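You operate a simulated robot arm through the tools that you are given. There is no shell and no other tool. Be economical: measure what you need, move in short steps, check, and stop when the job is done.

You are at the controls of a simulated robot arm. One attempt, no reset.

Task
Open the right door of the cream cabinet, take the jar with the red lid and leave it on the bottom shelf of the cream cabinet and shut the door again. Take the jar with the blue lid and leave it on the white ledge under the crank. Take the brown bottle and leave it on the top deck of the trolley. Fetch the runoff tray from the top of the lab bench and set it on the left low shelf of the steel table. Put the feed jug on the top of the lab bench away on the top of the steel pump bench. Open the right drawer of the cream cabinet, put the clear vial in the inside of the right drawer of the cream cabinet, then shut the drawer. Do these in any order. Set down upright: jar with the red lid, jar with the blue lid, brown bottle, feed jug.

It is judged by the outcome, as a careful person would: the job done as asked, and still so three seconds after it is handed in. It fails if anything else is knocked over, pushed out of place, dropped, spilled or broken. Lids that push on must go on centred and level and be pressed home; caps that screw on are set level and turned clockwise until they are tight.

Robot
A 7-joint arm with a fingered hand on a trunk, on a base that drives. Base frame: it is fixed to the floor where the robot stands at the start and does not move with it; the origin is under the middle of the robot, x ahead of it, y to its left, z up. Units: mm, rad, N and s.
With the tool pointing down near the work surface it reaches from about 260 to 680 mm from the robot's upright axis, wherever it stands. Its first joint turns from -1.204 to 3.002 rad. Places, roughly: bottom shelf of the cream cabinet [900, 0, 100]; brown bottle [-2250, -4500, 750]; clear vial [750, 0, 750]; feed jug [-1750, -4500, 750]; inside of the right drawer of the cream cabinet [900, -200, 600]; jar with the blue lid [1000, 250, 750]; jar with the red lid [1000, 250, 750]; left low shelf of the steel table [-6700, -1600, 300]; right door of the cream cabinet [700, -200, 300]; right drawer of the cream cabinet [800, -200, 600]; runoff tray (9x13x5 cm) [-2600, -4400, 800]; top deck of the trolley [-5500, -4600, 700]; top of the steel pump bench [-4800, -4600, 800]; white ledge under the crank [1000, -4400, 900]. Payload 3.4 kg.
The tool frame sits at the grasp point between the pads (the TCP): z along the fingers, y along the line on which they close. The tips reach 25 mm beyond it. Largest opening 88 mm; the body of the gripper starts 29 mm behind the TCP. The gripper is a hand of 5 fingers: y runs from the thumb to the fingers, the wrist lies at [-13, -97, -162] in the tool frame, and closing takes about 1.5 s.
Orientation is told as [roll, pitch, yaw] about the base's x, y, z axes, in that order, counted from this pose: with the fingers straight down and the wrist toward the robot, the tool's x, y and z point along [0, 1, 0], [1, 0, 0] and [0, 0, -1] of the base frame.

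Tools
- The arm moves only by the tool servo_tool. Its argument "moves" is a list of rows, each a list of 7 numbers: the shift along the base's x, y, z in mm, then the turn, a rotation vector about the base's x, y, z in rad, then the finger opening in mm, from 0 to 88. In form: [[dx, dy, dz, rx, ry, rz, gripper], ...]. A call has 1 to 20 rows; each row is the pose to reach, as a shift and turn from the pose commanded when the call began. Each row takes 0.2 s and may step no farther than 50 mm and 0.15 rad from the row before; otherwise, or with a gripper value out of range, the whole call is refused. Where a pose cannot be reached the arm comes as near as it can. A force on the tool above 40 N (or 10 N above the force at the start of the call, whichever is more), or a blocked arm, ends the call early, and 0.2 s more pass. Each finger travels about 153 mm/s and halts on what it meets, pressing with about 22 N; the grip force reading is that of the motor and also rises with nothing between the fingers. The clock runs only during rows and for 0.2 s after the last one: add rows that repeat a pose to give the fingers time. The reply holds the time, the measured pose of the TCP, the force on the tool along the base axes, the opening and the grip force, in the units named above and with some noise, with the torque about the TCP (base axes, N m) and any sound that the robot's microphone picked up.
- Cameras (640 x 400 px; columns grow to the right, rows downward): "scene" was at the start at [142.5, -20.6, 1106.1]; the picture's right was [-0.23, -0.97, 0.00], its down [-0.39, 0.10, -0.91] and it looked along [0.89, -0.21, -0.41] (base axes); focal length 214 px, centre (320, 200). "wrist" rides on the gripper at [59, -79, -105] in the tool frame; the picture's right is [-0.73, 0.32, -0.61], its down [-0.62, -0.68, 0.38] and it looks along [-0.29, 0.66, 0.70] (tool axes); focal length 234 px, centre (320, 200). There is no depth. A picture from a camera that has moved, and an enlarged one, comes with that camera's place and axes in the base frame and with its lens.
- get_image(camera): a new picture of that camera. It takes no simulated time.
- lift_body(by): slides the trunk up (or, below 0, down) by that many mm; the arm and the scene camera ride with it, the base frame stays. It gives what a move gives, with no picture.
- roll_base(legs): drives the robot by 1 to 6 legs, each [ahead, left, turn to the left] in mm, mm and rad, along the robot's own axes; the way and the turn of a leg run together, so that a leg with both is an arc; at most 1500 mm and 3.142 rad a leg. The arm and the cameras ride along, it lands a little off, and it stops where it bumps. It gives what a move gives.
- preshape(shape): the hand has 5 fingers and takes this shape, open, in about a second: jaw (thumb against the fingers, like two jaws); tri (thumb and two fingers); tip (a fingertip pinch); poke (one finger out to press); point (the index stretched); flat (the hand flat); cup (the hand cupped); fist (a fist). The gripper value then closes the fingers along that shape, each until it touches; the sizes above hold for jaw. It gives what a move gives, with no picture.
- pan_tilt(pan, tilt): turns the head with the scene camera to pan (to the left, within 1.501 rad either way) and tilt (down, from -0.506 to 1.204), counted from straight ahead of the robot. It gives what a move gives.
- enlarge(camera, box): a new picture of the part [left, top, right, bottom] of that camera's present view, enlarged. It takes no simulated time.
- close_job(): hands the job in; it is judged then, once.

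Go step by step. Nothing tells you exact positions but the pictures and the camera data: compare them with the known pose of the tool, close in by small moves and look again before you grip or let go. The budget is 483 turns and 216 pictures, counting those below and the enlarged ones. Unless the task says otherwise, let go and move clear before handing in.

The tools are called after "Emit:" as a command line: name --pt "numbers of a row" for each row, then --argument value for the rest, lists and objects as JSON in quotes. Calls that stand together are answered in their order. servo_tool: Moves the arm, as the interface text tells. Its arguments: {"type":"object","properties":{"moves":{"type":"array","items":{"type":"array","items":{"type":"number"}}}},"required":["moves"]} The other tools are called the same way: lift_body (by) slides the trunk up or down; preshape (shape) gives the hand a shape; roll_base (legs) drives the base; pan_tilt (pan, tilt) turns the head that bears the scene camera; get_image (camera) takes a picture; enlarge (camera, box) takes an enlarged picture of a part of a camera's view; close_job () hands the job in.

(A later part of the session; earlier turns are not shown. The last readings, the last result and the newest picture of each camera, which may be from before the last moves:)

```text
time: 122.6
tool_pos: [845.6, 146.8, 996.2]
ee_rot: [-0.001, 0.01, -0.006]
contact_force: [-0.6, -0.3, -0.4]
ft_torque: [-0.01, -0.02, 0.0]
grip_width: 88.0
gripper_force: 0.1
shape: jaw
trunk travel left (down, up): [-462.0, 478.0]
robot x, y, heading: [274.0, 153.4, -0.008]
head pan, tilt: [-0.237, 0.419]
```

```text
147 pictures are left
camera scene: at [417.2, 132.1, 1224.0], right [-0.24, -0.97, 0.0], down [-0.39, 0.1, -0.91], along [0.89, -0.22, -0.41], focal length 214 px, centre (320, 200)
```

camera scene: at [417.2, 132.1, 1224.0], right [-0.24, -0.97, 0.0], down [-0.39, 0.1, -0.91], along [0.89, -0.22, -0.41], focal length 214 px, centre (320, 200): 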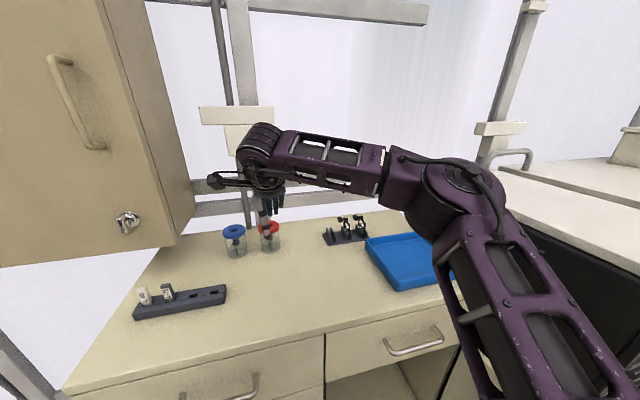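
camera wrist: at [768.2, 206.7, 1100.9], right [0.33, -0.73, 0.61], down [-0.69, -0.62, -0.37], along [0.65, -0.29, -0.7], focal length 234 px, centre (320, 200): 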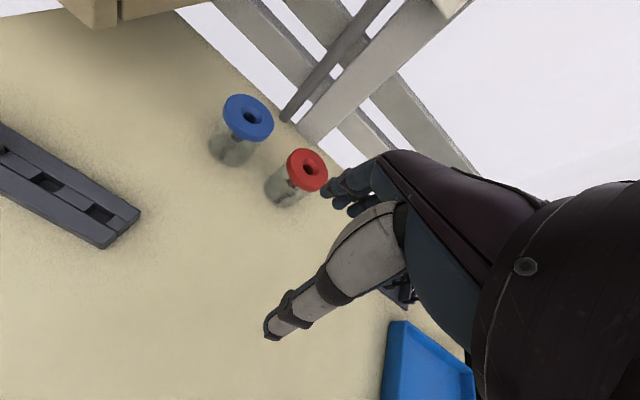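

Red lid is at ≈(992,150), blue at ≈(997,249). I'll drive 75 ahead and extend the arm to be right above the red jar.

Emit:
roll_base --legs '[[80, 0, 0]]'

Emit:
servo_tool --pt "35 2 -10 0 0 0 88" --pt "66 4 -25 0 -0.01 0.0 88" --pt "66 4 -40 0 -0.01 0.0 88" --pt "66 4 -40 0 -0.01 0.0 88"

Emit:
get_image --camera "wrist"

Emit:
enlarge --camera "scene" --box '[180, 130, 340, 270]'

```text
time: 123.7
tool_pos: [926.4, 147.3, 996.5]
ee_rot: [-0.003, 0.009, -0.005]
contact_force: [0.3, 0.5, -0.1]
ft_torque: [-0.01, -0.01, 0.01]
grip_width: 87.9
gripper_force: 0.1
shape: jaw
trunk travel left (down, up): [-462.0, 478.0]
robot x, y, heading: [354.5, 157.2, -0.002]
head pan, tilt: [-0.237, 0.419]
```

```text
time: 124.7
tool_pos: [993.4, 152.5, 955.3]
ee_rot: [0.0, -0.001, -0.006]
contact_force: [0.1, 0.0, -1.2]
ft_torque: [0.01, -0.04, 0.01]
grip_width: 87.7
gripper_force: 0.1
shape: jaw
trunk travel left (down, up): [-462.0, 478.0]
robot x, y, heading: [353.0, 151.8, -0.004]
head pan, tilt: [-0.237, 0.419]
```

```text
146 pictures are left
camera wrist: at [913.8, 211.7, 1058.9], right [0.32, -0.73, 0.61], down [-0.68, -0.62, -0.38], along [0.66, -0.29, -0.7], focal length 234 px, centre (320, 200)
```

wrist: 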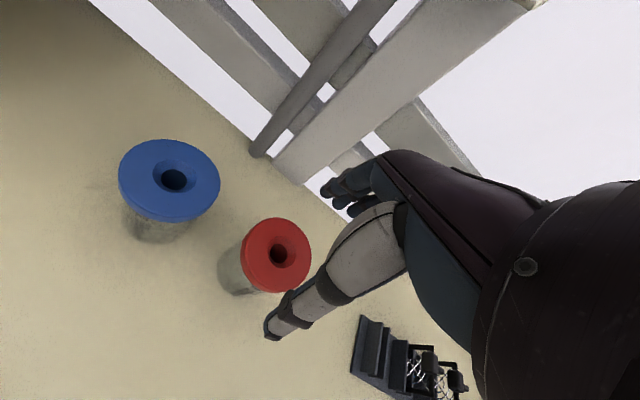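

```text
2.86 times, centred on (260, 200) of scene
camera zoom: at [496.1, 132.0, 1224.1], right [-0.24, -0.97, 0.0], down [-0.39, 0.1, -0.91], along [0.89, -0.22, -0.41], focal length 613 px, centre (491, 200)
```

zoom: 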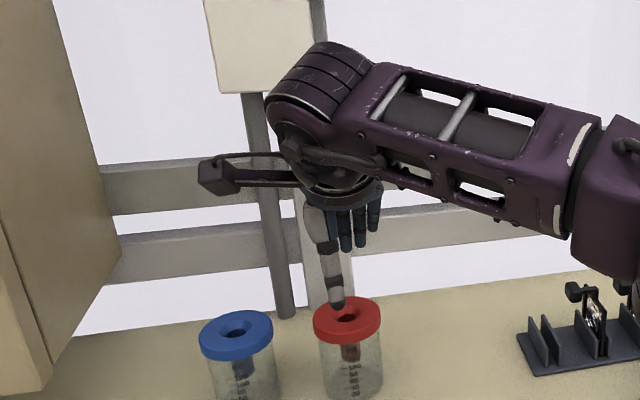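

Lid centre ≈(998,152), top z≈887. Descend to z=863 and close.

Emit:
servo_tool --pt "5 0 -20 0 0 0 88" --pt "5 0 -40 0 0 0 88" --pt "5 0 -55 0 0 0 88"

Emit:
get_image --camera "wrist"

Emit:
enlarge --camera "scene" --box '[200, 150, 340, 270]'

```text
time: 125.5
tool_pos: [997.6, 151.6, 899.7]
ee_rot: [-0.002, 0.002, -0.004]
contact_force: [0.1, -1.1, 0.5]
ft_torque: [-0.02, 0.01, 0.0]
grip_width: 87.5
gripper_force: 0.0
shape: jaw
trunk travel left (down, up): [-462.0, 478.0]
robot x, y, heading: [351.3, 154.4, -0.003]
head pan, tilt: [-0.237, 0.419]
```

```text
144 pictures are left
camera wrist: at [918.3, 210.5, 1003.3], right [0.32, -0.73, 0.61], down [-0.68, -0.62, -0.38], along [0.66, -0.29, -0.7], focal length 234 px, centre (320, 200)
```

wrist: 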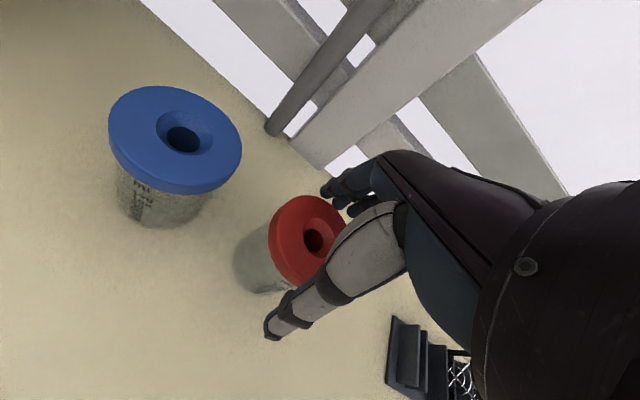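

```text
3.33 times, centred on (270, 210) of scene
camera zoom: at [496.5, 131.8, 1224.0], right [-0.24, -0.97, 0.0], down [-0.39, 0.1, -0.91], along [0.89, -0.22, -0.41], focal length 715 px, centre (487, 167)
```

zoom: 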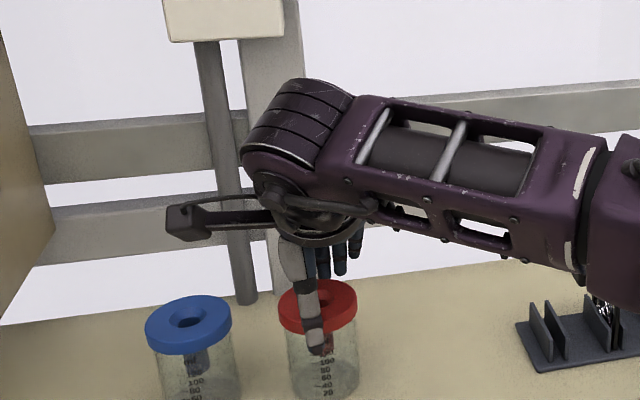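

Emit:
servo_tool --pt "-1 0 -15 0 0 0 88" --pt "-1 0 -28 0 0 0 88" --pt "-1 0 -36 0 0 0 88" --pt "-1 0 -36 0 0 0 75" --pt "-1 0 -36 0 0 0 60" --pt "-1 0 -36 0 0 0 50" --pt "-1 0 -36 0 0 0 50" --pt "-1 0 -36 0 0 0 50"

Emit:
enlarge --camera "scene" --box '[200, 150, 340, 270]'

```text
time: 127.3
tool_pos: [996.5, 151.6, 867.4]
ee_rot: [-0.002, 0.002, -0.006]
contact_force: [0.3, 0.4, -1.0]
ft_torque: [0.02, 0.02, 0.0]
grip_width: 51.4
gripper_force: 21.8
shape: jaw
trunk travel left (down, up): [-462.0, 478.0]
robot x, y, heading: [354.6, 151.7, -0.004]
head pan, tilt: [-0.237, 0.419]
```

```text
3.33 times, centred on (270, 210) of scene
camera zoom: at [496.4, 131.9, 1224.0], right [-0.24, -0.97, 0.0], down [-0.39, 0.1, -0.91], along [0.89, -0.22, -0.41], focal length 715 px, centre (487, 167)
```

zoom: 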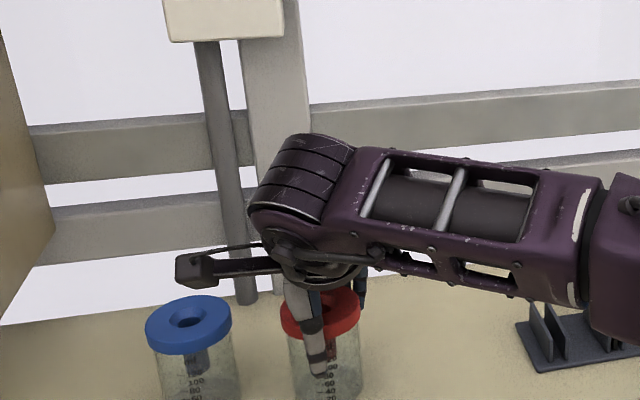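

Emit:
servo_tool --pt "0 0 0 0 0 0 42" --pt "0 0 0 0 0 0 42" --pt "0 0 0 0 0 0 42"

Emit:
get_image --camera "wrist"

```text
time: 128.1
tool_pos: [996.9, 151.6, 866.3]
ee_rot: [-0.002, -0.002, -0.002]
contact_force: [0.5, 0.1, -0.2]
ft_torque: [0.01, -0.02, 0.01]
grip_width: 50.7
gripper_force: 22.7
shape: jaw
trunk travel left (down, up): [-462.0, 478.0]
robot x, y, heading: [352.1, 152.9, -0.004]
head pan, tilt: [-0.237, 0.419]
```

```text
141 pictures are left
camera wrist: at [917.1, 210.9, 969.4], right [0.32, -0.73, 0.61], down [-0.68, -0.62, -0.38], along [0.66, -0.29, -0.7], focal length 234 px, centre (320, 200)
```

wrist: 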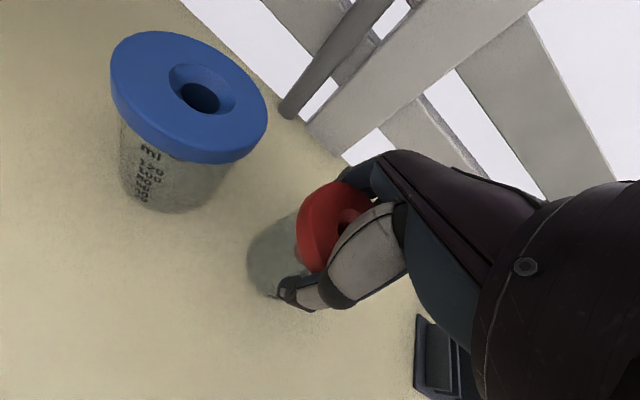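

Firm grip. Lifting.

Emit:
servo_tool --pt "0 0 20 0 0 0 40" --pt "0 0 50 0 0 0 40" --pt "0 0 90 0 0 0 40" --pt "0 0 110 0 0 0 40"

Emit:
get_image --camera "wrist"

Emit:
enlarge --camera "scene" --box '[200, 130, 340, 250]'

```text
time: 129.1
tool_pos: [996.4, 150.9, 977.1]
ee_rot: [-0.002, 0.0, -0.004]
contact_force: [0.9, -0.6, -2.6]
ft_torque: [0.01, 0.03, -0.02]
grip_width: 50.9
gripper_force: 21.3
shape: jaw
trunk travel left (down, up): [-462.0, 478.0]
robot x, y, heading: [354.3, 150.7, -0.0]
head pan, tilt: [-0.237, 0.419]
```

```text
140 pictures are left
camera wrist: at [916.0, 210.7, 1079.6], right [0.32, -0.73, 0.61], down [-0.68, -0.62, -0.38], along [0.66, -0.29, -0.7], focal length 234 px, centre (320, 200)
```

wrist: 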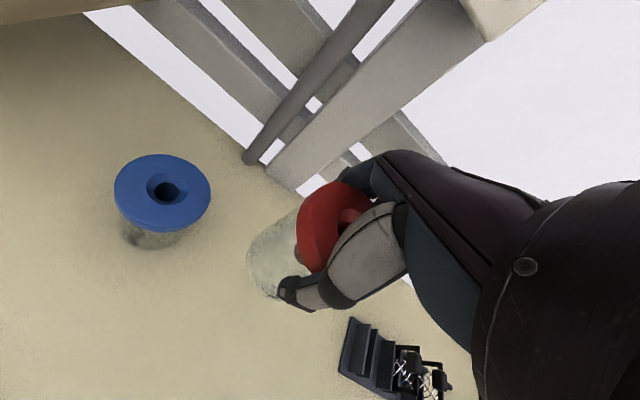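

```text
3.33 times, centred on (270, 190) of scene
camera zoom: at [496.3, 131.9, 1224.0], right [-0.24, -0.97, 0.0], down [-0.39, 0.1, -0.91], along [0.89, -0.22, -0.41], focal length 715 px, centre (487, 233)
```

zoom: 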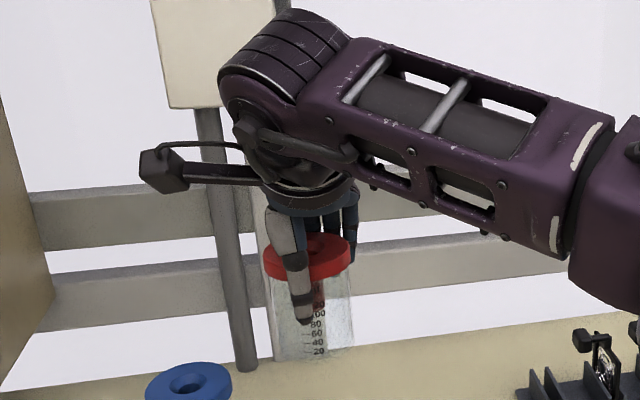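

Held well. I'll retract, back off, turn right 0.5 rad in front of the open compartment, and lower.

Emit:
servo_tool --pt "-20 0 15 0 0 0 40" --pt "-45 0 25 0 0 0 40" --pt "-62 0 25 0 0 0 40"

Emit:
roll_base --legs '[[-310, 0, 0], [0, 0, -0.5]]'

Emit:
lift_body --by -400

Emit:
get_image --camera "scene"

Emit:
get_image --camera "wrist"

```text
time: 129.9
tool_pos: [931.3, 150.3, 998.8]
ee_rot: [-0.002, 0.0, -0.004]
contact_force: [0.4, 0.7, -0.5]
ft_torque: [-0.02, 0.02, 0.01]
grip_width: 51.0
gripper_force: 21.5
shape: jaw
trunk travel left (down, up): [-462.0, 478.0]
robot x, y, heading: [355.0, 153.1, -0.004]
head pan, tilt: [-0.237, 0.419]
```

```text
time: 133.5
tool_pos: [540.9, -134.6, 1000.5]
ee_rot: [-0.002, 0.0, -0.526]
contact_force: [-0.1, -0.3, -1.3]
ft_torque: [0.05, -0.01, -0.01]
grip_width: 50.9
gripper_force: 22.1
shape: jaw
trunk travel left (down, up): [-462.0, 478.0]
robot x, y, heading: [42.1, 155.9, -0.531]
head pan, tilt: [-0.237, 0.419]
```

```text
time: 137.3
tool_pos: [542.1, -134.3, 599.9]
ee_rot: [-0.002, 0.0, -0.528]
contact_force: [0.3, -0.1, -0.7]
ft_torque: [-0.03, 0.01, -0.01]
grip_width: 50.9
gripper_force: 22.2
shape: jaw
trunk travel left (down, up): [-62.0, 878.0]
robot x, y, heading: [38.3, 157.0, -0.528]
head pan, tilt: [-0.237, 0.419]
```

```text
138 pictures are left
camera scene: at [154.5, 67.2, 824.1], right [-0.69, -0.72, 0.0], down [-0.29, 0.28, -0.91], along [0.66, -0.63, -0.41], focal length 214 px, centre (320, 200)
```

scene: 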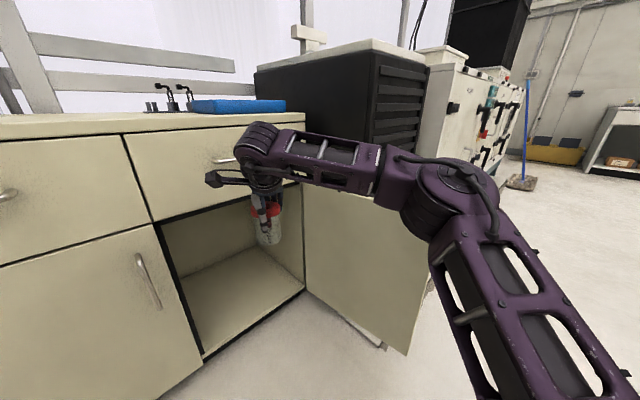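

```text
137 pictures are left
camera wrist: at [502.9, -44.2, 702.8], right [-0.08, -0.79, 0.61], down [-0.9, -0.2, -0.38], along [0.42, -0.58, -0.7], focal length 234 px, centre (320, 200)
```

wrist: 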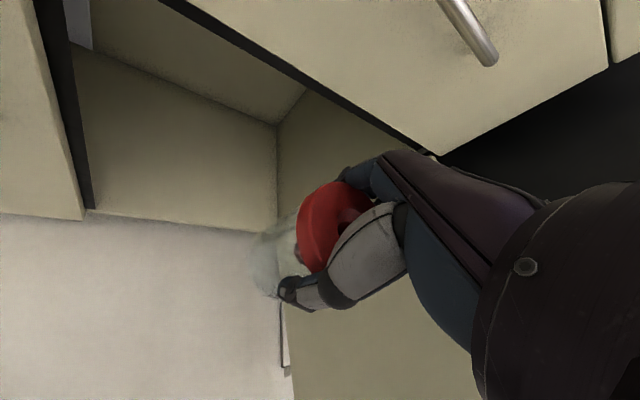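

The shelf is at z≈100. I'll lower the jar in front of the opening to about 30 mm above shelf level.

Emit:
lift_body --by -60

Emit:
servo_tool --pt "0 0 -30 0 0 0 40" --pt "0 0 -60 0 0 0 40" --pt "0 0 -90 0 0 0 40" --pt "0 0 -120 0 0 0 40" --pt "0 0 -150 0 0 0 40" --pt "0 0 -180 0 0 0 40" --pt "0 0 -210 0 0 0 40" --pt "0 0 -240 0 0 0 40" --pt "0 0 -270 0 0 0 40" --pt "0 0 -300 0 0 0 40" --pt "0 0 -330 0 0 0 40" --pt "0 0 -340 0 0 0 40"

Emit:
get_image --camera "scene"

Emit:
get_image --camera "wrist"

```text
time: 138.3
tool_pos: [541.1, -134.9, 539.7]
ee_rot: [-0.001, -0.001, -0.525]
contact_force: [-0.3, 0.9, -1.3]
ft_torque: [0.02, 0.03, -0.02]
grip_width: 50.9
gripper_force: 22.1
shape: jaw
trunk travel left (down, up): [-2.0, 938.0]
robot x, y, heading: [45.3, 151.4, -0.527]
head pan, tilt: [-0.237, 0.419]
```

```text
time: 140.9
tool_pos: [543.5, -136.3, 200.5]
ee_rot: [-0.001, 0.002, -0.527]
contact_force: [-0.1, 0.2, -1.0]
ft_torque: [0.03, -0.01, -0.04]
grip_width: 50.6
gripper_force: 22.1
shape: jaw
trunk travel left (down, up): [-2.0, 938.0]
robot x, y, heading: [41.6, 156.9, -0.525]
head pan, tilt: [-0.237, 0.419]
```

```text
136 pictures are left
camera scene: at [154.5, 67.2, 764.0], right [-0.69, -0.72, 0.0], down [-0.29, 0.28, -0.91], along [0.66, -0.63, -0.41], focal length 214 px, centre (320, 200)
```

scene: 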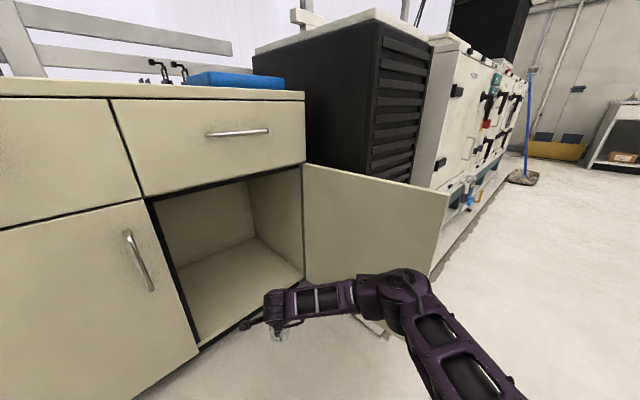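

```text
135 pictures are left
camera wrist: at [503.7, -44.8, 304.2], right [-0.08, -0.79, 0.61], down [-0.9, -0.2, -0.38], along [0.42, -0.58, -0.7], focal length 234 px, centre (320, 200)
```

wrist: 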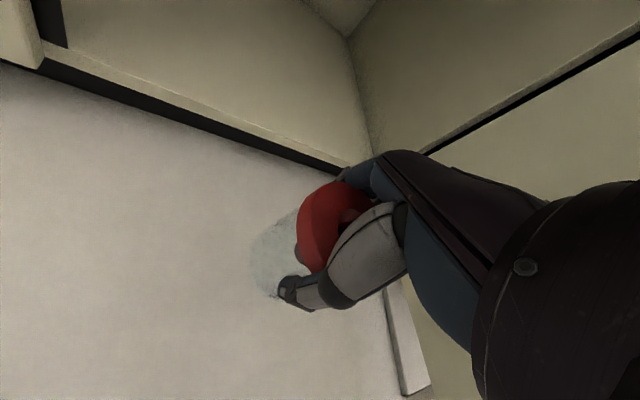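

Shelf confirmed at z≈100. Driving in along +x.

Emit:
roll_base --legs '[[100, 60, 0], [100, 60, 0]]'

Emit:
get_image --camera "scene"

Emit:
get_image --camera "wrist"

```text
time: 142.9
tool_pos: [779.8, -130.6, 201.0]
ee_rot: [-0.001, 0.0, -0.522]
contact_force: [0.0, -0.1, -0.2]
ft_torque: [-0.01, -0.02, 0.01]
grip_width: 50.5
gripper_force: 22.0
shape: jaw
trunk travel left (down, up): [-2.0, 938.0]
robot x, y, heading: [277.8, 158.0, -0.522]
head pan, tilt: [-0.237, 0.419]
```

```text
134 pictures are left
camera scene: at [391.0, 70.5, 764.0], right [-0.69, -0.73, 0.0], down [-0.29, 0.28, -0.91], along [0.66, -0.63, -0.41], focal length 214 px, centre (320, 200)
```

scene: 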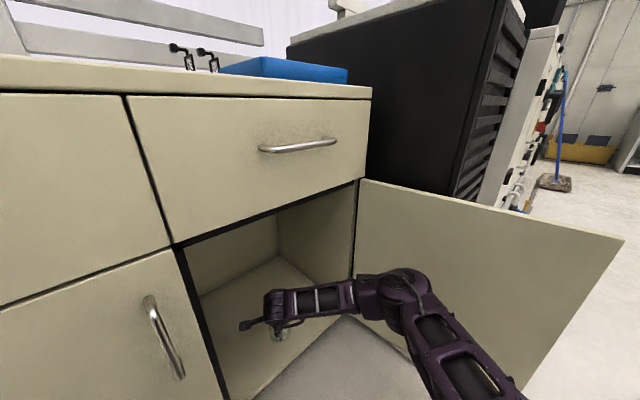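

```text
133 pictures are left
camera wrist: at [740.5, -40.3, 304.5], right [-0.08, -0.79, 0.61], down [-0.9, -0.2, -0.38], along [0.42, -0.58, -0.7], focal length 234 px, centre (320, 200)
```

wrist: 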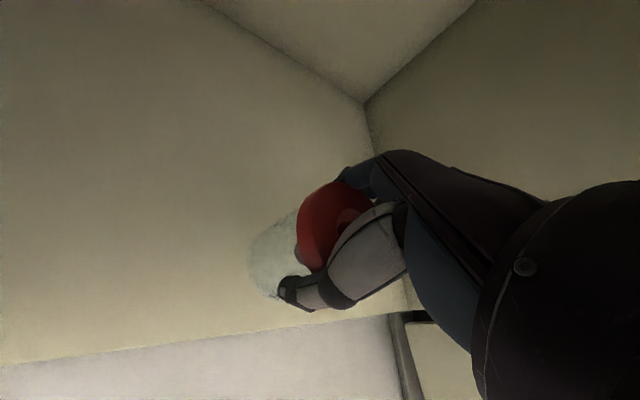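

Inside the compartment. Lowering slowly to contact.

Emit:
servo_tool --pt "0 0 -10 0 0 0 40" --pt "0 0 -20 0 0 0 40" --pt "0 0 -27 0 0 0 40"

Emit:
servo_tool --pt "0 0 -3 0 0 0 40" --pt "0 0 -6 0 0 0 40" --pt "0 0 -9 0 0 0 40"

Emit:
get_image --camera "wrist"

```text
time: 143.8
tool_pos: [780.6, -131.8, 174.5]
ee_rot: [-0.002, -0.001, -0.523]
contact_force: [-1.1, 0.5, -0.7]
ft_torque: [0.01, 0.02, 0.04]
grip_width: 50.5
gripper_force: 22.2
shape: jaw
trunk travel left (down, up): [-2.0, 938.0]
robot x, y, heading: [280.4, 156.7, -0.523]
head pan, tilt: [-0.237, 0.419]
```

```text
time: 144.6
tool_pos: [780.2, -130.8, 165.5]
ee_rot: [-0.001, 0.0, -0.525]
contact_force: [-0.3, 0.3, -0.7]
ft_torque: [-0.03, 0.02, 0.0]
grip_width: 50.6
gripper_force: 21.8
shape: jaw
trunk travel left (down, up): [-2.0, 938.0]
robot x, y, heading: [280.0, 160.6, -0.523]
head pan, tilt: [-0.237, 0.419]
```

```text
132 pictures are left
camera wrist: at [741.1, -40.1, 268.7], right [-0.08, -0.79, 0.61], down [-0.9, -0.2, -0.38], along [0.42, -0.58, -0.7], focal length 234 px, centre (320, 200)
```

wrist: 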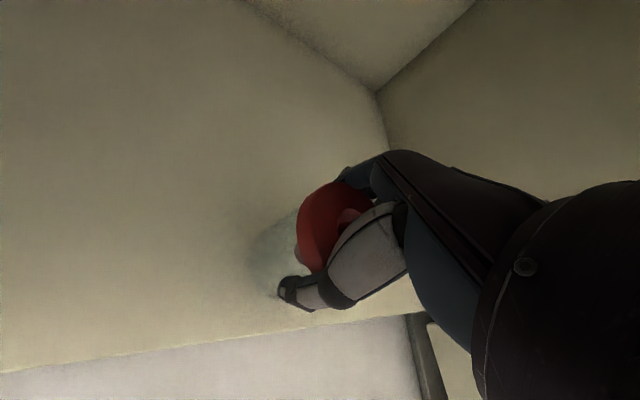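

Emit:
servo_tool --pt "0 0 -3 0 0 0 40" --pt "0 0 -6 0 0 0 40"

Emit:
servo_tool --pt "0 0 -2 0 0 0 40" --pt "0 0 -4 0 0 0 40"

```text
time: 145.2
tool_pos: [779.9, -129.7, 159.2]
ee_rot: [-0.002, -0.001, -0.522]
contact_force: [1.0, 0.0, -0.7]
ft_torque: [0.0, 0.01, 0.0]
grip_width: 50.6
gripper_force: 22.4
shape: jaw
trunk travel left (down, up): [-2.0, 938.0]
robot x, y, heading: [277.9, 156.2, -0.523]
head pan, tilt: [-0.237, 0.419]
```

```text
time: 145.8
tool_pos: [780.5, -130.8, 155.0]
ee_rot: [-0.002, 0.001, -0.519]
contact_force: [-0.2, 0.3, -1.2]
ft_torque: [-0.04, 0.01, -0.01]
grip_width: 50.6
gripper_force: 21.4
shape: jaw
trunk travel left (down, up): [-2.0, 938.0]
robot x, y, heading: [276.0, 157.2, -0.523]
head pan, tilt: [-0.237, 0.419]
```

Emit:
servo_tool --pt "0 0 -3 0 0 0 40" --pt "0 0 -6 0 0 0 40"

Emit:
servo_tool --pt "0 0 -3 0 0 0 40" --pt "0 0 -5 0 0 0 40"

Emit:
enlarge --camera "scene" --box '[210, 260, 370, 380]'

```text
time: 146.3
tool_pos: [779.2, -130.5, 148.6]
ee_rot: [-0.001, 0.0, -0.524]
contact_force: [-0.2, 0.5, -0.5]
ft_torque: [-0.01, -0.03, 0.0]
grip_width: 50.6
gripper_force: 22.7
shape: jaw
trunk travel left (down, up): [-2.0, 938.0]
robot x, y, heading: [276.8, 159.3, -0.524]
head pan, tilt: [-0.237, 0.419]
```

```text
time: 146.9
tool_pos: [779.9, -132.1, 145.3]
ee_rot: [-0.002, -0.003, -0.523]
contact_force: [-1.6, 0.9, 5.2]
ft_torque: [0.03, 0.02, -0.01]
grip_width: 50.4
gripper_force: 22.0
shape: jaw
trunk travel left (down, up): [-2.0, 938.0]
robot x, y, heading: [275.7, 154.9, -0.516]
head pan, tilt: [-0.237, 0.419]
```

```text
3.33 times, centred on (290, 320) of scene
camera zoom: at [390.5, 70.8, 764.3], right [-0.69, -0.73, 0.0], down [-0.29, 0.28, -0.91], along [0.66, -0.63, -0.41], focal length 715 px, centre (420, -200)
```

zoom: 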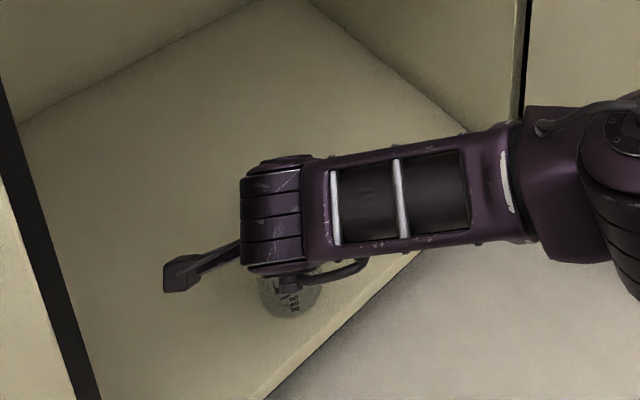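

Contact (5 N). One more mm, open wide, then rise straight up.

Emit:
servo_tool --pt "0 0 -1 0 0 0 40" --pt "0 0 -1 0 0 0 60" --pt "0 0 -1 0 0 0 80" --pt "0 0 -1 0 0 0 88" --pt "0 0 -1 0 0 0 88" --pt "0 0 10 0 0 0 88" --pt "0 0 30 0 0 0 88" --pt "0 0 60 0 0 0 88" --pt "0 0 80 0 0 0 88"

Emit:
get_image --camera "wrist"

Emit:
enlarge --camera "scene" --box '[210, 240, 370, 360]'

```text
time: 148.9
tool_pos: [779.2, -130.6, 223.2]
ee_rot: [-0.002, 0.002, -0.522]
contact_force: [0.4, -0.1, -0.4]
ft_torque: [0.0, 0.0, 0.0]
grip_width: 87.6
gripper_force: 0.1
shape: jaw
trunk travel left (down, up): [-2.0, 938.0]
robot x, y, heading: [278.7, 158.0, -0.525]
head pan, tilt: [-0.237, 0.419]
```

```text
130 pictures are left
camera wrist: at [740.4, -39.5, 325.9], right [-0.08, -0.79, 0.61], down [-0.9, -0.2, -0.38], along [0.42, -0.58, -0.7], focal length 234 px, centre (320, 200)
```

wrist: 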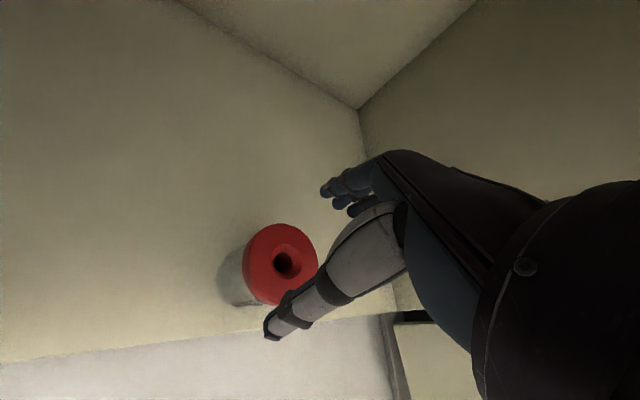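

```text
3.33 times, centred on (290, 300) of scene
camera zoom: at [391.0, 70.5, 764.0], right [-0.69, -0.73, 0.0], down [-0.29, 0.28, -0.91], along [0.66, -0.63, -0.41], focal length 715 px, centre (420, -133)
```

zoom: 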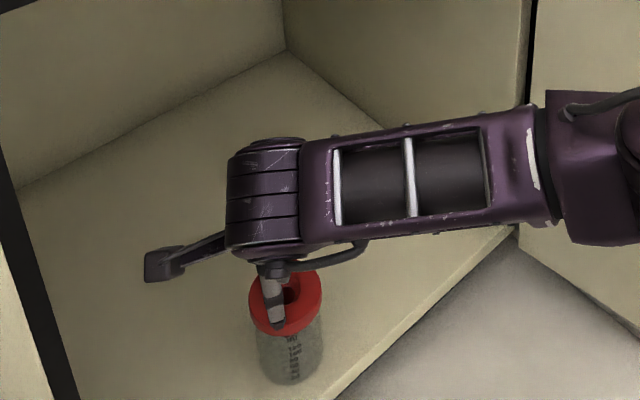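

The jar stands on the bottom shelf. Backing out along -x.

Emit:
roll_base --legs '[[-100, -60, 0], [-110, -66, 0]]'

Emit:
servo_tool --pt "0 0 45 0 0 0 60" --pt "0 0 90 0 0 0 30" --pt "0 0 135 0 0 0 0" --pt "0 0 180 0 0 0 0" --pt "0 0 225 0 0 0 0" --pt "0 0 270 0 0 0 0"

Emit:
get_image --camera "scene"

```text
time: 151.0
tool_pos: [538.0, -135.1, 222.6]
ee_rot: [-0.002, 0.0, -0.523]
contact_force: [0.1, -0.7, 0.4]
ft_torque: [0.0, -0.05, -0.02]
grip_width: 87.7
gripper_force: 0.1
shape: jaw
trunk travel left (down, up): [-2.0, 938.0]
robot x, y, heading: [31.5, 155.5, -0.529]
head pan, tilt: [-0.237, 0.419]
```

```text
time: 152.4
tool_pos: [537.8, -133.3, 491.6]
ee_rot: [-0.001, 0.002, -0.523]
contact_force: [0.3, 0.8, 0.1]
ft_torque: [0.0, -0.03, 0.03]
grip_width: 0.2
gripper_force: 21.9
shape: jaw
trunk travel left (down, up): [-2.0, 938.0]
robot x, y, heading: [34.1, 151.9, -0.522]
head pan, tilt: [-0.237, 0.419]
```

```text
128 pictures are left
camera scene: at [149.2, 66.7, 764.0], right [-0.69, -0.72, 0.0], down [-0.29, 0.28, -0.91], along [0.66, -0.63, -0.41], focal length 214 px, centre (320, 200)
```

scene: 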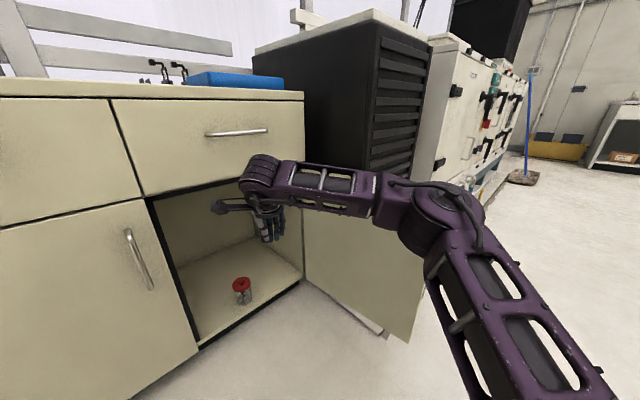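

Now to close the door: go around to its outer side.

Emit:
roll_base --legs '[[-250, 0, 0], [0, 0, 0.522], [-210, 0, 0], [0, -830, 0], [190, 0, 0]]'

Emit:
get_image --camera "scene"

Emit:
get_image --camera "wrist"

```text
time: 162.2
tool_pos: [393.9, -564.0, 491.3]
ee_rot: [-0.004, -0.002, -0.008]
contact_force: [-0.2, -0.2, 0.1]
ft_torque: [0.01, -0.02, 0.01]
grip_width: 0.1
gripper_force: 22.0
shape: jaw
trunk travel left (down, up): [-2.0, 938.0]
robot x, y, heading: [-185.9, -561.2, -0.005]
head pan, tilt: [-0.237, 0.419]
```

```text
127 pictures are left
camera scene: at [-43.1, -582.9, 764.1], right [-0.24, -0.97, 0.0], down [-0.39, 0.1, -0.91], along [0.89, -0.22, -0.41], focal length 214 px, centre (320, 200)
```

scene: 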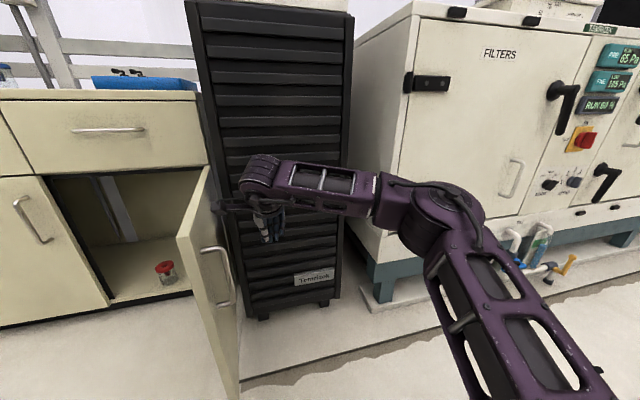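

```text
126 pictures are left
camera wrist: at [314.3, -504.8, 594.0], right [0.32, -0.73, 0.61], down [-0.69, -0.62, -0.38], along [0.65, -0.3, -0.7], focal length 234 px, centre (320, 200)
```

wrist: 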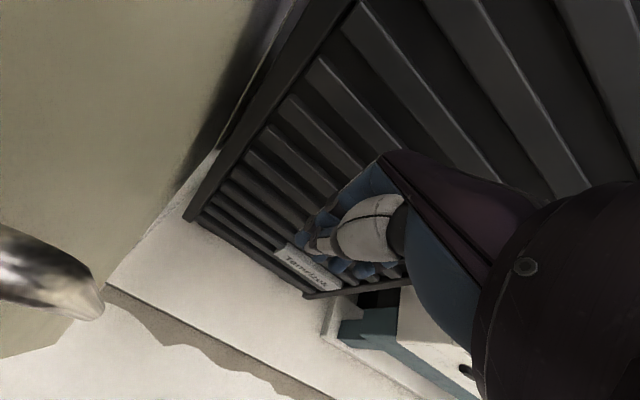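

I'll raise the hand 40 mm so the wrist camera clears the door top, then push the door round with base moves.

Emit:
servo_tool --pt "0 0 20 0 0 0 0" --pt "0 0 42 0 0 0 0"

Emit:
roll_base --legs '[[-12, 85, 0], [3, 118, 0], [19, 91, 0], [44, 82, 0]]'

Emit:
get_image --camera "scene"

```text
time: 162.8
tool_pos: [394.8, -567.8, 533.2]
ee_rot: [-0.001, 0.001, -0.01]
contact_force: [0.1, -0.7, 0.3]
ft_torque: [-0.04, 0.03, 0.0]
grip_width: 0.0
gripper_force: 22.0
shape: jaw
trunk travel left (down, up): [-2.0, 938.0]
robot x, y, heading: [-185.4, -558.7, -0.008]
head pan, tilt: [-0.237, 0.419]
```

```text
time: 166.1
tool_pos: [454.5, -192.7, 533.4]
ee_rot: [-0.002, 0.001, -0.011]
contact_force: [0.6, -0.1, -0.1]
ft_torque: [0.04, 0.0, 0.0]
grip_width: 0.0
gripper_force: 22.0
shape: jaw
trunk travel left (down, up): [-2.0, 938.0]
robot x, y, heading: [-127.6, -179.7, -0.008]
head pan, tilt: [-0.237, 0.419]
```

```text
125 pictures are left
camera scene: at [16.3, -207.1, 764.1], right [-0.24, -0.97, 0.0], down [-0.39, 0.1, -0.91], along [0.89, -0.22, -0.41], focal length 214 px, centre (320, 200)
```

scene: 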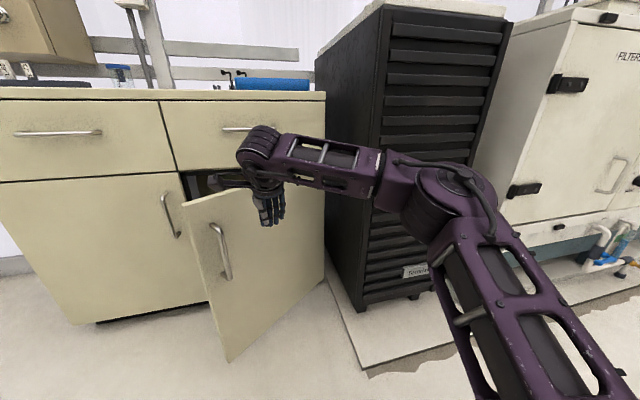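

Emit:
roll_base --legs '[[66, 66, 0], [75, 43, 0]]'

Emit:
get_image --camera "scene"

```text
time: 167.9
tool_pos: [596.9, -86.4, 533.2]
ee_rot: [-0.001, -0.001, -0.013]
contact_force: [-0.2, -0.2, 0.6]
ft_torque: [0.0, 0.01, -0.02]
grip_width: 0.0
gripper_force: 21.5
shape: jaw
trunk travel left (down, up): [-2.0, 938.0]
robot x, y, heading: [18.6, -76.5, -0.011]
head pan, tilt: [-0.237, 0.419]
```

```text
124 pictures are left
camera scene: at [158.7, -98.8, 764.1], right [-0.25, -0.97, 0.0], down [-0.39, 0.1, -0.91], along [0.89, -0.23, -0.41], focal length 214 px, centre (320, 200)
```

scene: 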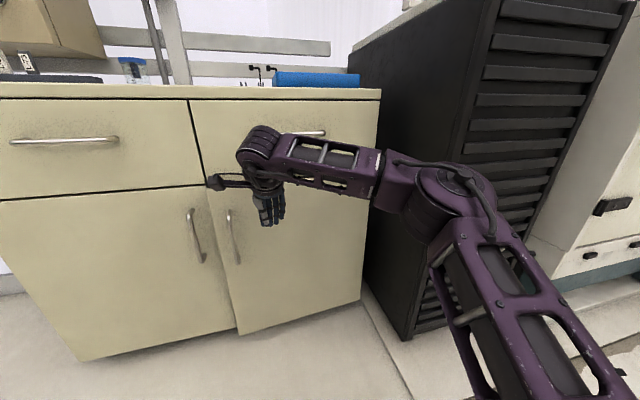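

Nearly shut. Push the rest gently with the arm.

Emit:
servo_tool --pt "6 2 0 0 0 0 0" --pt "12 4 0 0 0 0 0" --pt "18 6 0 0 0 0 0" --pt "24 8 0 0 0 0 0" --pt "30 10 0 0 0 0 0" --pt "36 12 0 0 0 0 0" --pt "42 14 0 0 0 0 0" --pt "48 14 0 0 0 0 0" --pt "54 14 0 0 0 0 0" --pt "60 14 0 0 0 0 0" --pt "64 14 0 0 0 0 0" --pt "68 14 0 0 0 0 0"

Emit:
get_image --camera "scene"

```text
time: 170.5
tool_pos: [665.3, -72.0, 533.9]
ee_rot: [0.0, 0.001, -0.012]
contact_force: [0.1, -0.2, -0.1]
ft_torque: [-0.02, 0.0, -0.01]
grip_width: 0.0
gripper_force: 21.3
shape: jaw
trunk travel left (down, up): [-2.0, 938.0]
robot x, y, heading: [14.9, -73.9, -0.017]
head pan, tilt: [-0.237, 0.419]
```

```text
123 pictures are left
camera scene: at [158.7, -98.8, 764.1], right [-0.25, -0.97, 0.0], down [-0.39, 0.1, -0.91], along [0.89, -0.23, -0.41], focal length 214 px, centre (320, 200)
```

scene: 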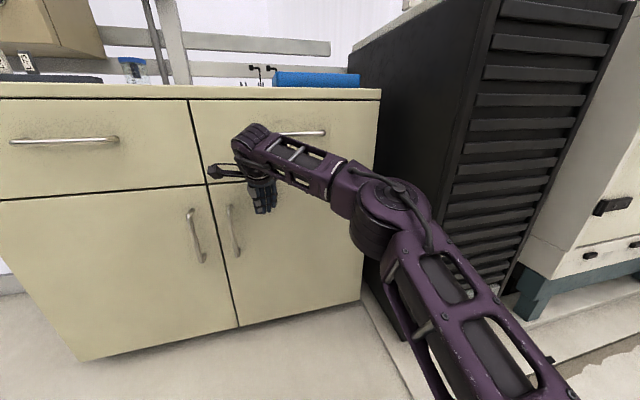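

Emit:
servo_tool --pt "5 0 0 0 0 0 0" --pt "10 0 0 0 0 0 0" --pt "15 0 0 0 0 0 0" --pt "20 0 0 0 0 0 0"

Emit:
enlarge --camera "scene" --box '[130, 80, 400, 350]'

```text
time: 171.2
tool_pos: [671.0, -71.8, 532.8]
ee_rot: [-0.004, 0.012, -0.014]
contact_force: [-17.9, -3.6, 1.8]
ft_torque: [0.16, -0.9, -0.24]
grip_width: 0.0
gripper_force: 22.4
shape: jaw
trunk travel left (down, up): [-2.0, 938.0]
robot x, y, heading: [14.4, -76.4, -0.016]
head pan, tilt: [-0.237, 0.419]
stopped in row 3: the force on the tool passed its limit at 52 N (the readings are from after the stop); the commanded pose is now the measured one
```

```text
1.48 times, centred on (265, 215) of scene
camera zoom: at [156.2, -99.3, 764.5], right [-0.25, -0.97, 0.0], down [-0.39, 0.1, -0.91], along [0.89, -0.23, -0.4], focal length 318 px, centre (402, 178)
```

zoom: 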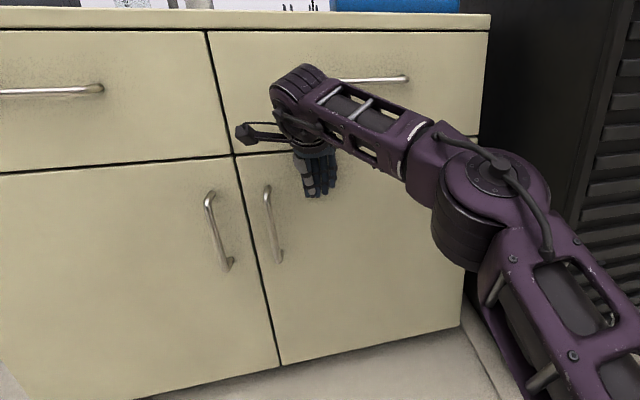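

Door is shut. Now retreat, raise, and go for the blue-lid jar.

Emit:
roll_base --legs '[[-200, 0, 0.014]]'

Emit:
servo_tool --pt "-40 0 0 0 0 0 40" --pt "-75 0 0 0 0 0 88" --pt "-75 0 0 0 0 0 88"

Emit:
lift_body --by 400

Emit:
lift_body --by 65

Emit:
get_image --camera "scene"

```text
time: 172.8
tool_pos: [471.2, -60.3, 531.5]
ee_rot: [-0.005, 0.012, 0.003]
contact_force: [-0.1, -0.2, 0.3]
ft_torque: [0.0, -0.01, -0.02]
grip_width: 0.0
gripper_force: 22.4
shape: jaw
trunk travel left (down, up): [-2.0, 938.0]
robot x, y, heading: [-186.5, -74.7, 0.005]
head pan, tilt: [-0.237, 0.419]
```

```text
time: 173.6
tool_pos: [394.6, -61.1, 529.5]
ee_rot: [-0.003, 0.013, 0.002]
contact_force: [-1.0, 0.1, -0.5]
ft_torque: [0.01, 0.03, 0.0]
grip_width: 87.9
gripper_force: 0.1
shape: jaw
trunk travel left (down, up): [-2.0, 938.0]
robot x, y, heading: [-186.8, -74.9, 0.004]
head pan, tilt: [-0.237, 0.419]
```

```text
time: 177.5
tool_pos: [396.0, -60.1, 930.6]
ee_rot: [-0.005, 0.013, 0.003]
contact_force: [0.5, -0.5, -0.1]
ft_torque: [-0.02, 0.02, -0.01]
grip_width: 87.8
gripper_force: 0.0
shape: jaw
trunk travel left (down, up): [-402.0, 538.0]
robot x, y, heading: [-188.1, -78.3, 0.001]
head pan, tilt: [-0.237, 0.419]
```

```text
time: 178.5
tool_pos: [393.7, -59.8, 994.4]
ee_rot: [-0.004, 0.011, 0.004]
contact_force: [0.5, -0.9, 0.0]
ft_torque: [0.01, 0.0, 0.0]
grip_width: 87.9
gripper_force: 0.1
shape: jaw
trunk travel left (down, up): [-467.0, 473.0]
robot x, y, heading: [-183.9, -74.9, 0.001]
head pan, tilt: [-0.237, 0.419]
```

```text
121 pictures are left
camera scene: at [-43.4, -95.8, 1229.0], right [-0.23, -0.97, 0.0], down [-0.4, 0.09, -0.91], along [0.89, -0.21, -0.41], focal length 214 px, centre (320, 200)
```

scene: 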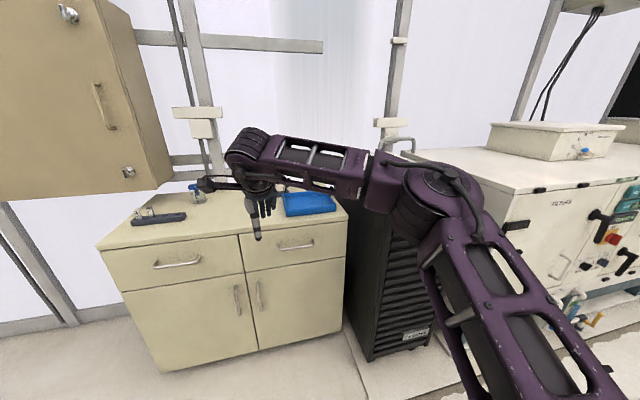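

Emit:
roll_base --legs '[[0, 306, 0], [540, 0, 0]]'

Emit:
get_image --camera "wrist"

Emit:
get_image --camera "scene"

```text
time: 183.3
tool_pos: [933.0, 247.7, 995.4]
ee_rot: [-0.006, 0.012, 0.003]
contact_force: [0.1, -0.2, 0.1]
ft_torque: [0.01, 0.02, 0.0]
grip_width: 87.9
gripper_force: 0.1
shape: jaw
trunk travel left (down, up): [-467.0, 473.0]
robot x, y, heading: [353.9, 230.9, -0.005]
head pan, tilt: [-0.237, 0.419]
```

```text
120 pictures are left
camera wrist: at [854.2, 307.5, 1098.6], right [0.33, -0.72, 0.61], down [-0.68, -0.63, -0.37], along [0.65, -0.29, -0.7], focal length 234 px, centre (320, 200)
```

wrist: 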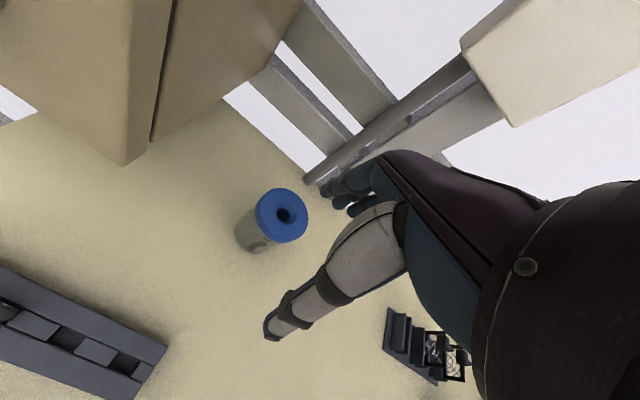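

```text
119 pictures are left
camera scene: at [494.5, 213.2, 1229.0], right [-0.23, -0.97, 0.0], down [-0.4, 0.09, -0.91], along [0.89, -0.21, -0.41], focal length 214 px, centre (320, 200)
```

scene: 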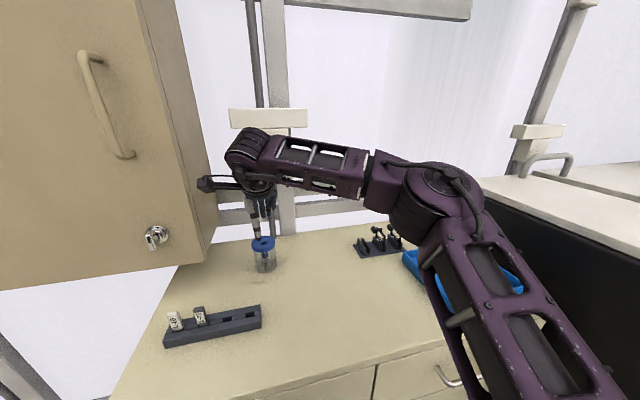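

Blue lid at ≈(996,250), hand clears the wall cabinet (y≥393). Moving above it and descending.

Emit:
servo_tool --pt "30 1 -20 0 -0.012 0 88" --pt "63 2 -40 0 -0.012 0 88" --pt "63 2 -70 0 -0.012 0 88" --pt "63 2 -95 0 -0.012 0 88"

Emit:
get_image --camera "wrist"

Emit:
enlarge --camera "scene" --box '[180, 150, 340, 290]'

```text
time: 184.3
tool_pos: [996.6, 249.8, 899.8]
ee_rot: [-0.003, 0.001, 0.005]
contact_force: [0.4, -1.5, 0.5]
ft_torque: [-0.03, 0.0, 0.0]
grip_width: 87.8
gripper_force: 0.1
shape: jaw
trunk travel left (down, up): [-467.0, 473.0]
robot x, y, heading: [352.4, 236.7, -0.001]
head pan, tilt: [-0.237, 0.419]
```

```text
118 pictures are left
camera wrist: at [916.0, 308.2, 1002.9], right [0.32, -0.72, 0.61], down [-0.68, -0.63, -0.38], along [0.66, -0.29, -0.69], focal length 234 px, centre (320, 200)
```

wrist: 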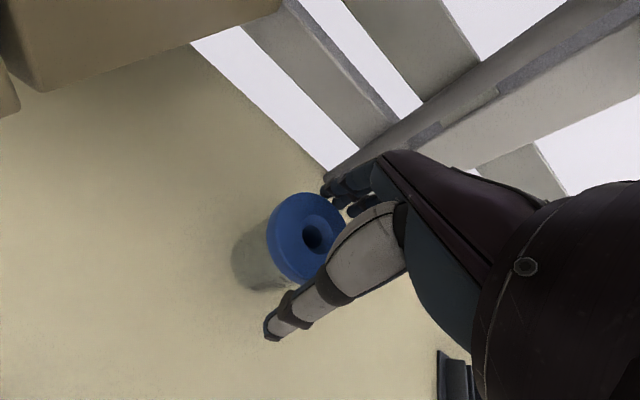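

```text
2.86 times, centred on (260, 220) of scene
camera zoom: at [494.5, 213.2, 1229.0], right [-0.23, -0.97, 0.0], down [-0.4, 0.09, -0.91], along [0.89, -0.21, -0.41], focal length 613 px, centre (491, 143)
```

zoom: 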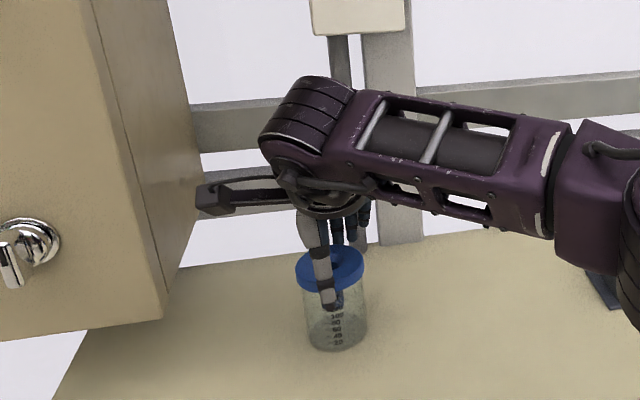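

Emit:
servo_tool --pt "0 0 -15 0 0 0 88" --pt "0 0 -28 0 0 0 88" --pt "0 0 -36 0 0 0 88" --pt "0 0 -36 0 0 0 75" --pt "0 0 -36 0 0 0 60" --pt "0 0 -36 0 0 0 45" --pt "0 0 -36 0 0 0 42" --pt "0 0 -36 0 0 0 42" --pt "0 0 -36 0 0 0 42"

Emit:
servo_tool --pt "0 0 20 0 0 0 40" --pt "0 0 50 0 0 0 40" --pt "0 0 90 0 0 0 40" --pt "-20 -10 130 0 0 0 40" --pt "-62 -20 140 0 0 0 40"

Emit:
get_image --camera "scene"

```text
time: 186.3
tool_pos: [995.4, 250.4, 864.1]
ee_rot: [-0.004, -0.001, 0.0]
contact_force: [0.8, 0.9, -0.1]
ft_torque: [-0.02, 0.0, 0.04]
grip_width: 50.8
gripper_force: 22.1
shape: jaw
trunk travel left (down, up): [-467.0, 473.0]
robot x, y, heading: [349.6, 233.2, 0.002]
head pan, tilt: [-0.237, 0.419]
```

```text
time: 187.5
tool_pos: [932.8, 230.8, 1000.8]
ee_rot: [-0.004, -0.004, 0.002]
contact_force: [-0.4, 0.9, -0.4]
ft_torque: [0.05, -0.02, -0.02]
grip_width: 51.1
gripper_force: 21.8
shape: jaw
trunk travel left (down, up): [-467.0, 473.0]
robot x, y, heading: [353.3, 234.7, 0.004]
head pan, tilt: [-0.237, 0.419]
```

```text
116 pictures are left
camera scene: at [492.9, 212.5, 1229.2], right [-0.23, -0.97, 0.0], down [-0.39, 0.1, -0.91], along [0.89, -0.21, -0.41], focal length 214 px, centre (320, 200)
```

scene: 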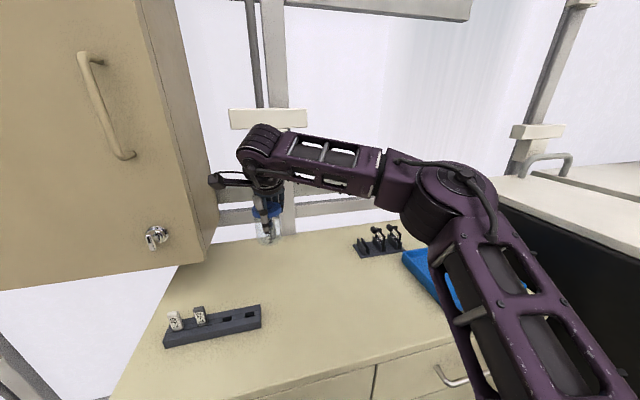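

Blue jar in hand. Back away and survey the way to the ledge at (1000,-4400).

Emit:
roll_base --legs '[[-650, 0, 0]]'

Emit:
pan_tilt --pan -1.3 --tilt 0.3

Emit:
get_image --camera "scene"

```text
time: 191.2
tool_pos: [267.4, 230.4, 1000.8]
ee_rot: [-0.004, 0.0, 0.0]
contact_force: [-0.3, 0.9, -0.9]
ft_torque: [-0.02, 0.02, -0.01]
grip_width: 51.4
gripper_force: 22.2
shape: jaw
trunk travel left (down, up): [-467.0, 473.0]
robot x, y, heading: [-317.5, 234.5, -0.001]
head pan, tilt: [-0.237, 0.419]
```

```text
time: 192.5
tool_pos: [269.3, 230.8, 1000.1]
ee_rot: [-0.004, 0.0, 0.0]
contact_force: [0.8, 0.3, -1.6]
ft_torque: [0.01, -0.03, 0.01]
grip_width: 51.0
gripper_force: 22.0
shape: jaw
trunk travel left (down, up): [-467.0, 473.0]
robot x, y, heading: [-313.6, 233.3, -0.006]
head pan, tilt: [-1.3, 0.3]
```

```text
115 pictures are left
camera scene: at [-235.6, 144.9, 1240.0], right [-0.96, -0.27, 0.0], down [-0.08, 0.29, -0.96], along [0.25, -0.92, -0.3], focal length 214 px, centre (320, 200)
```

scene: 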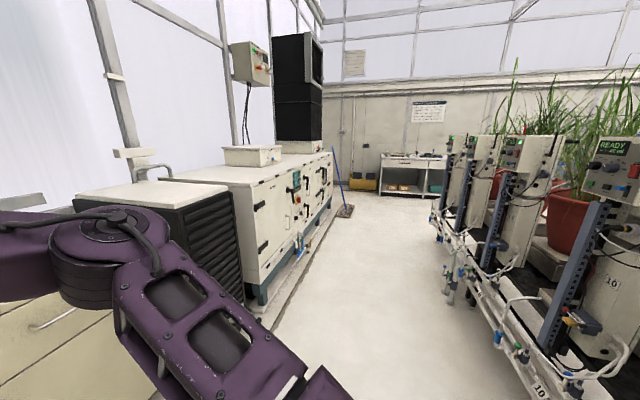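

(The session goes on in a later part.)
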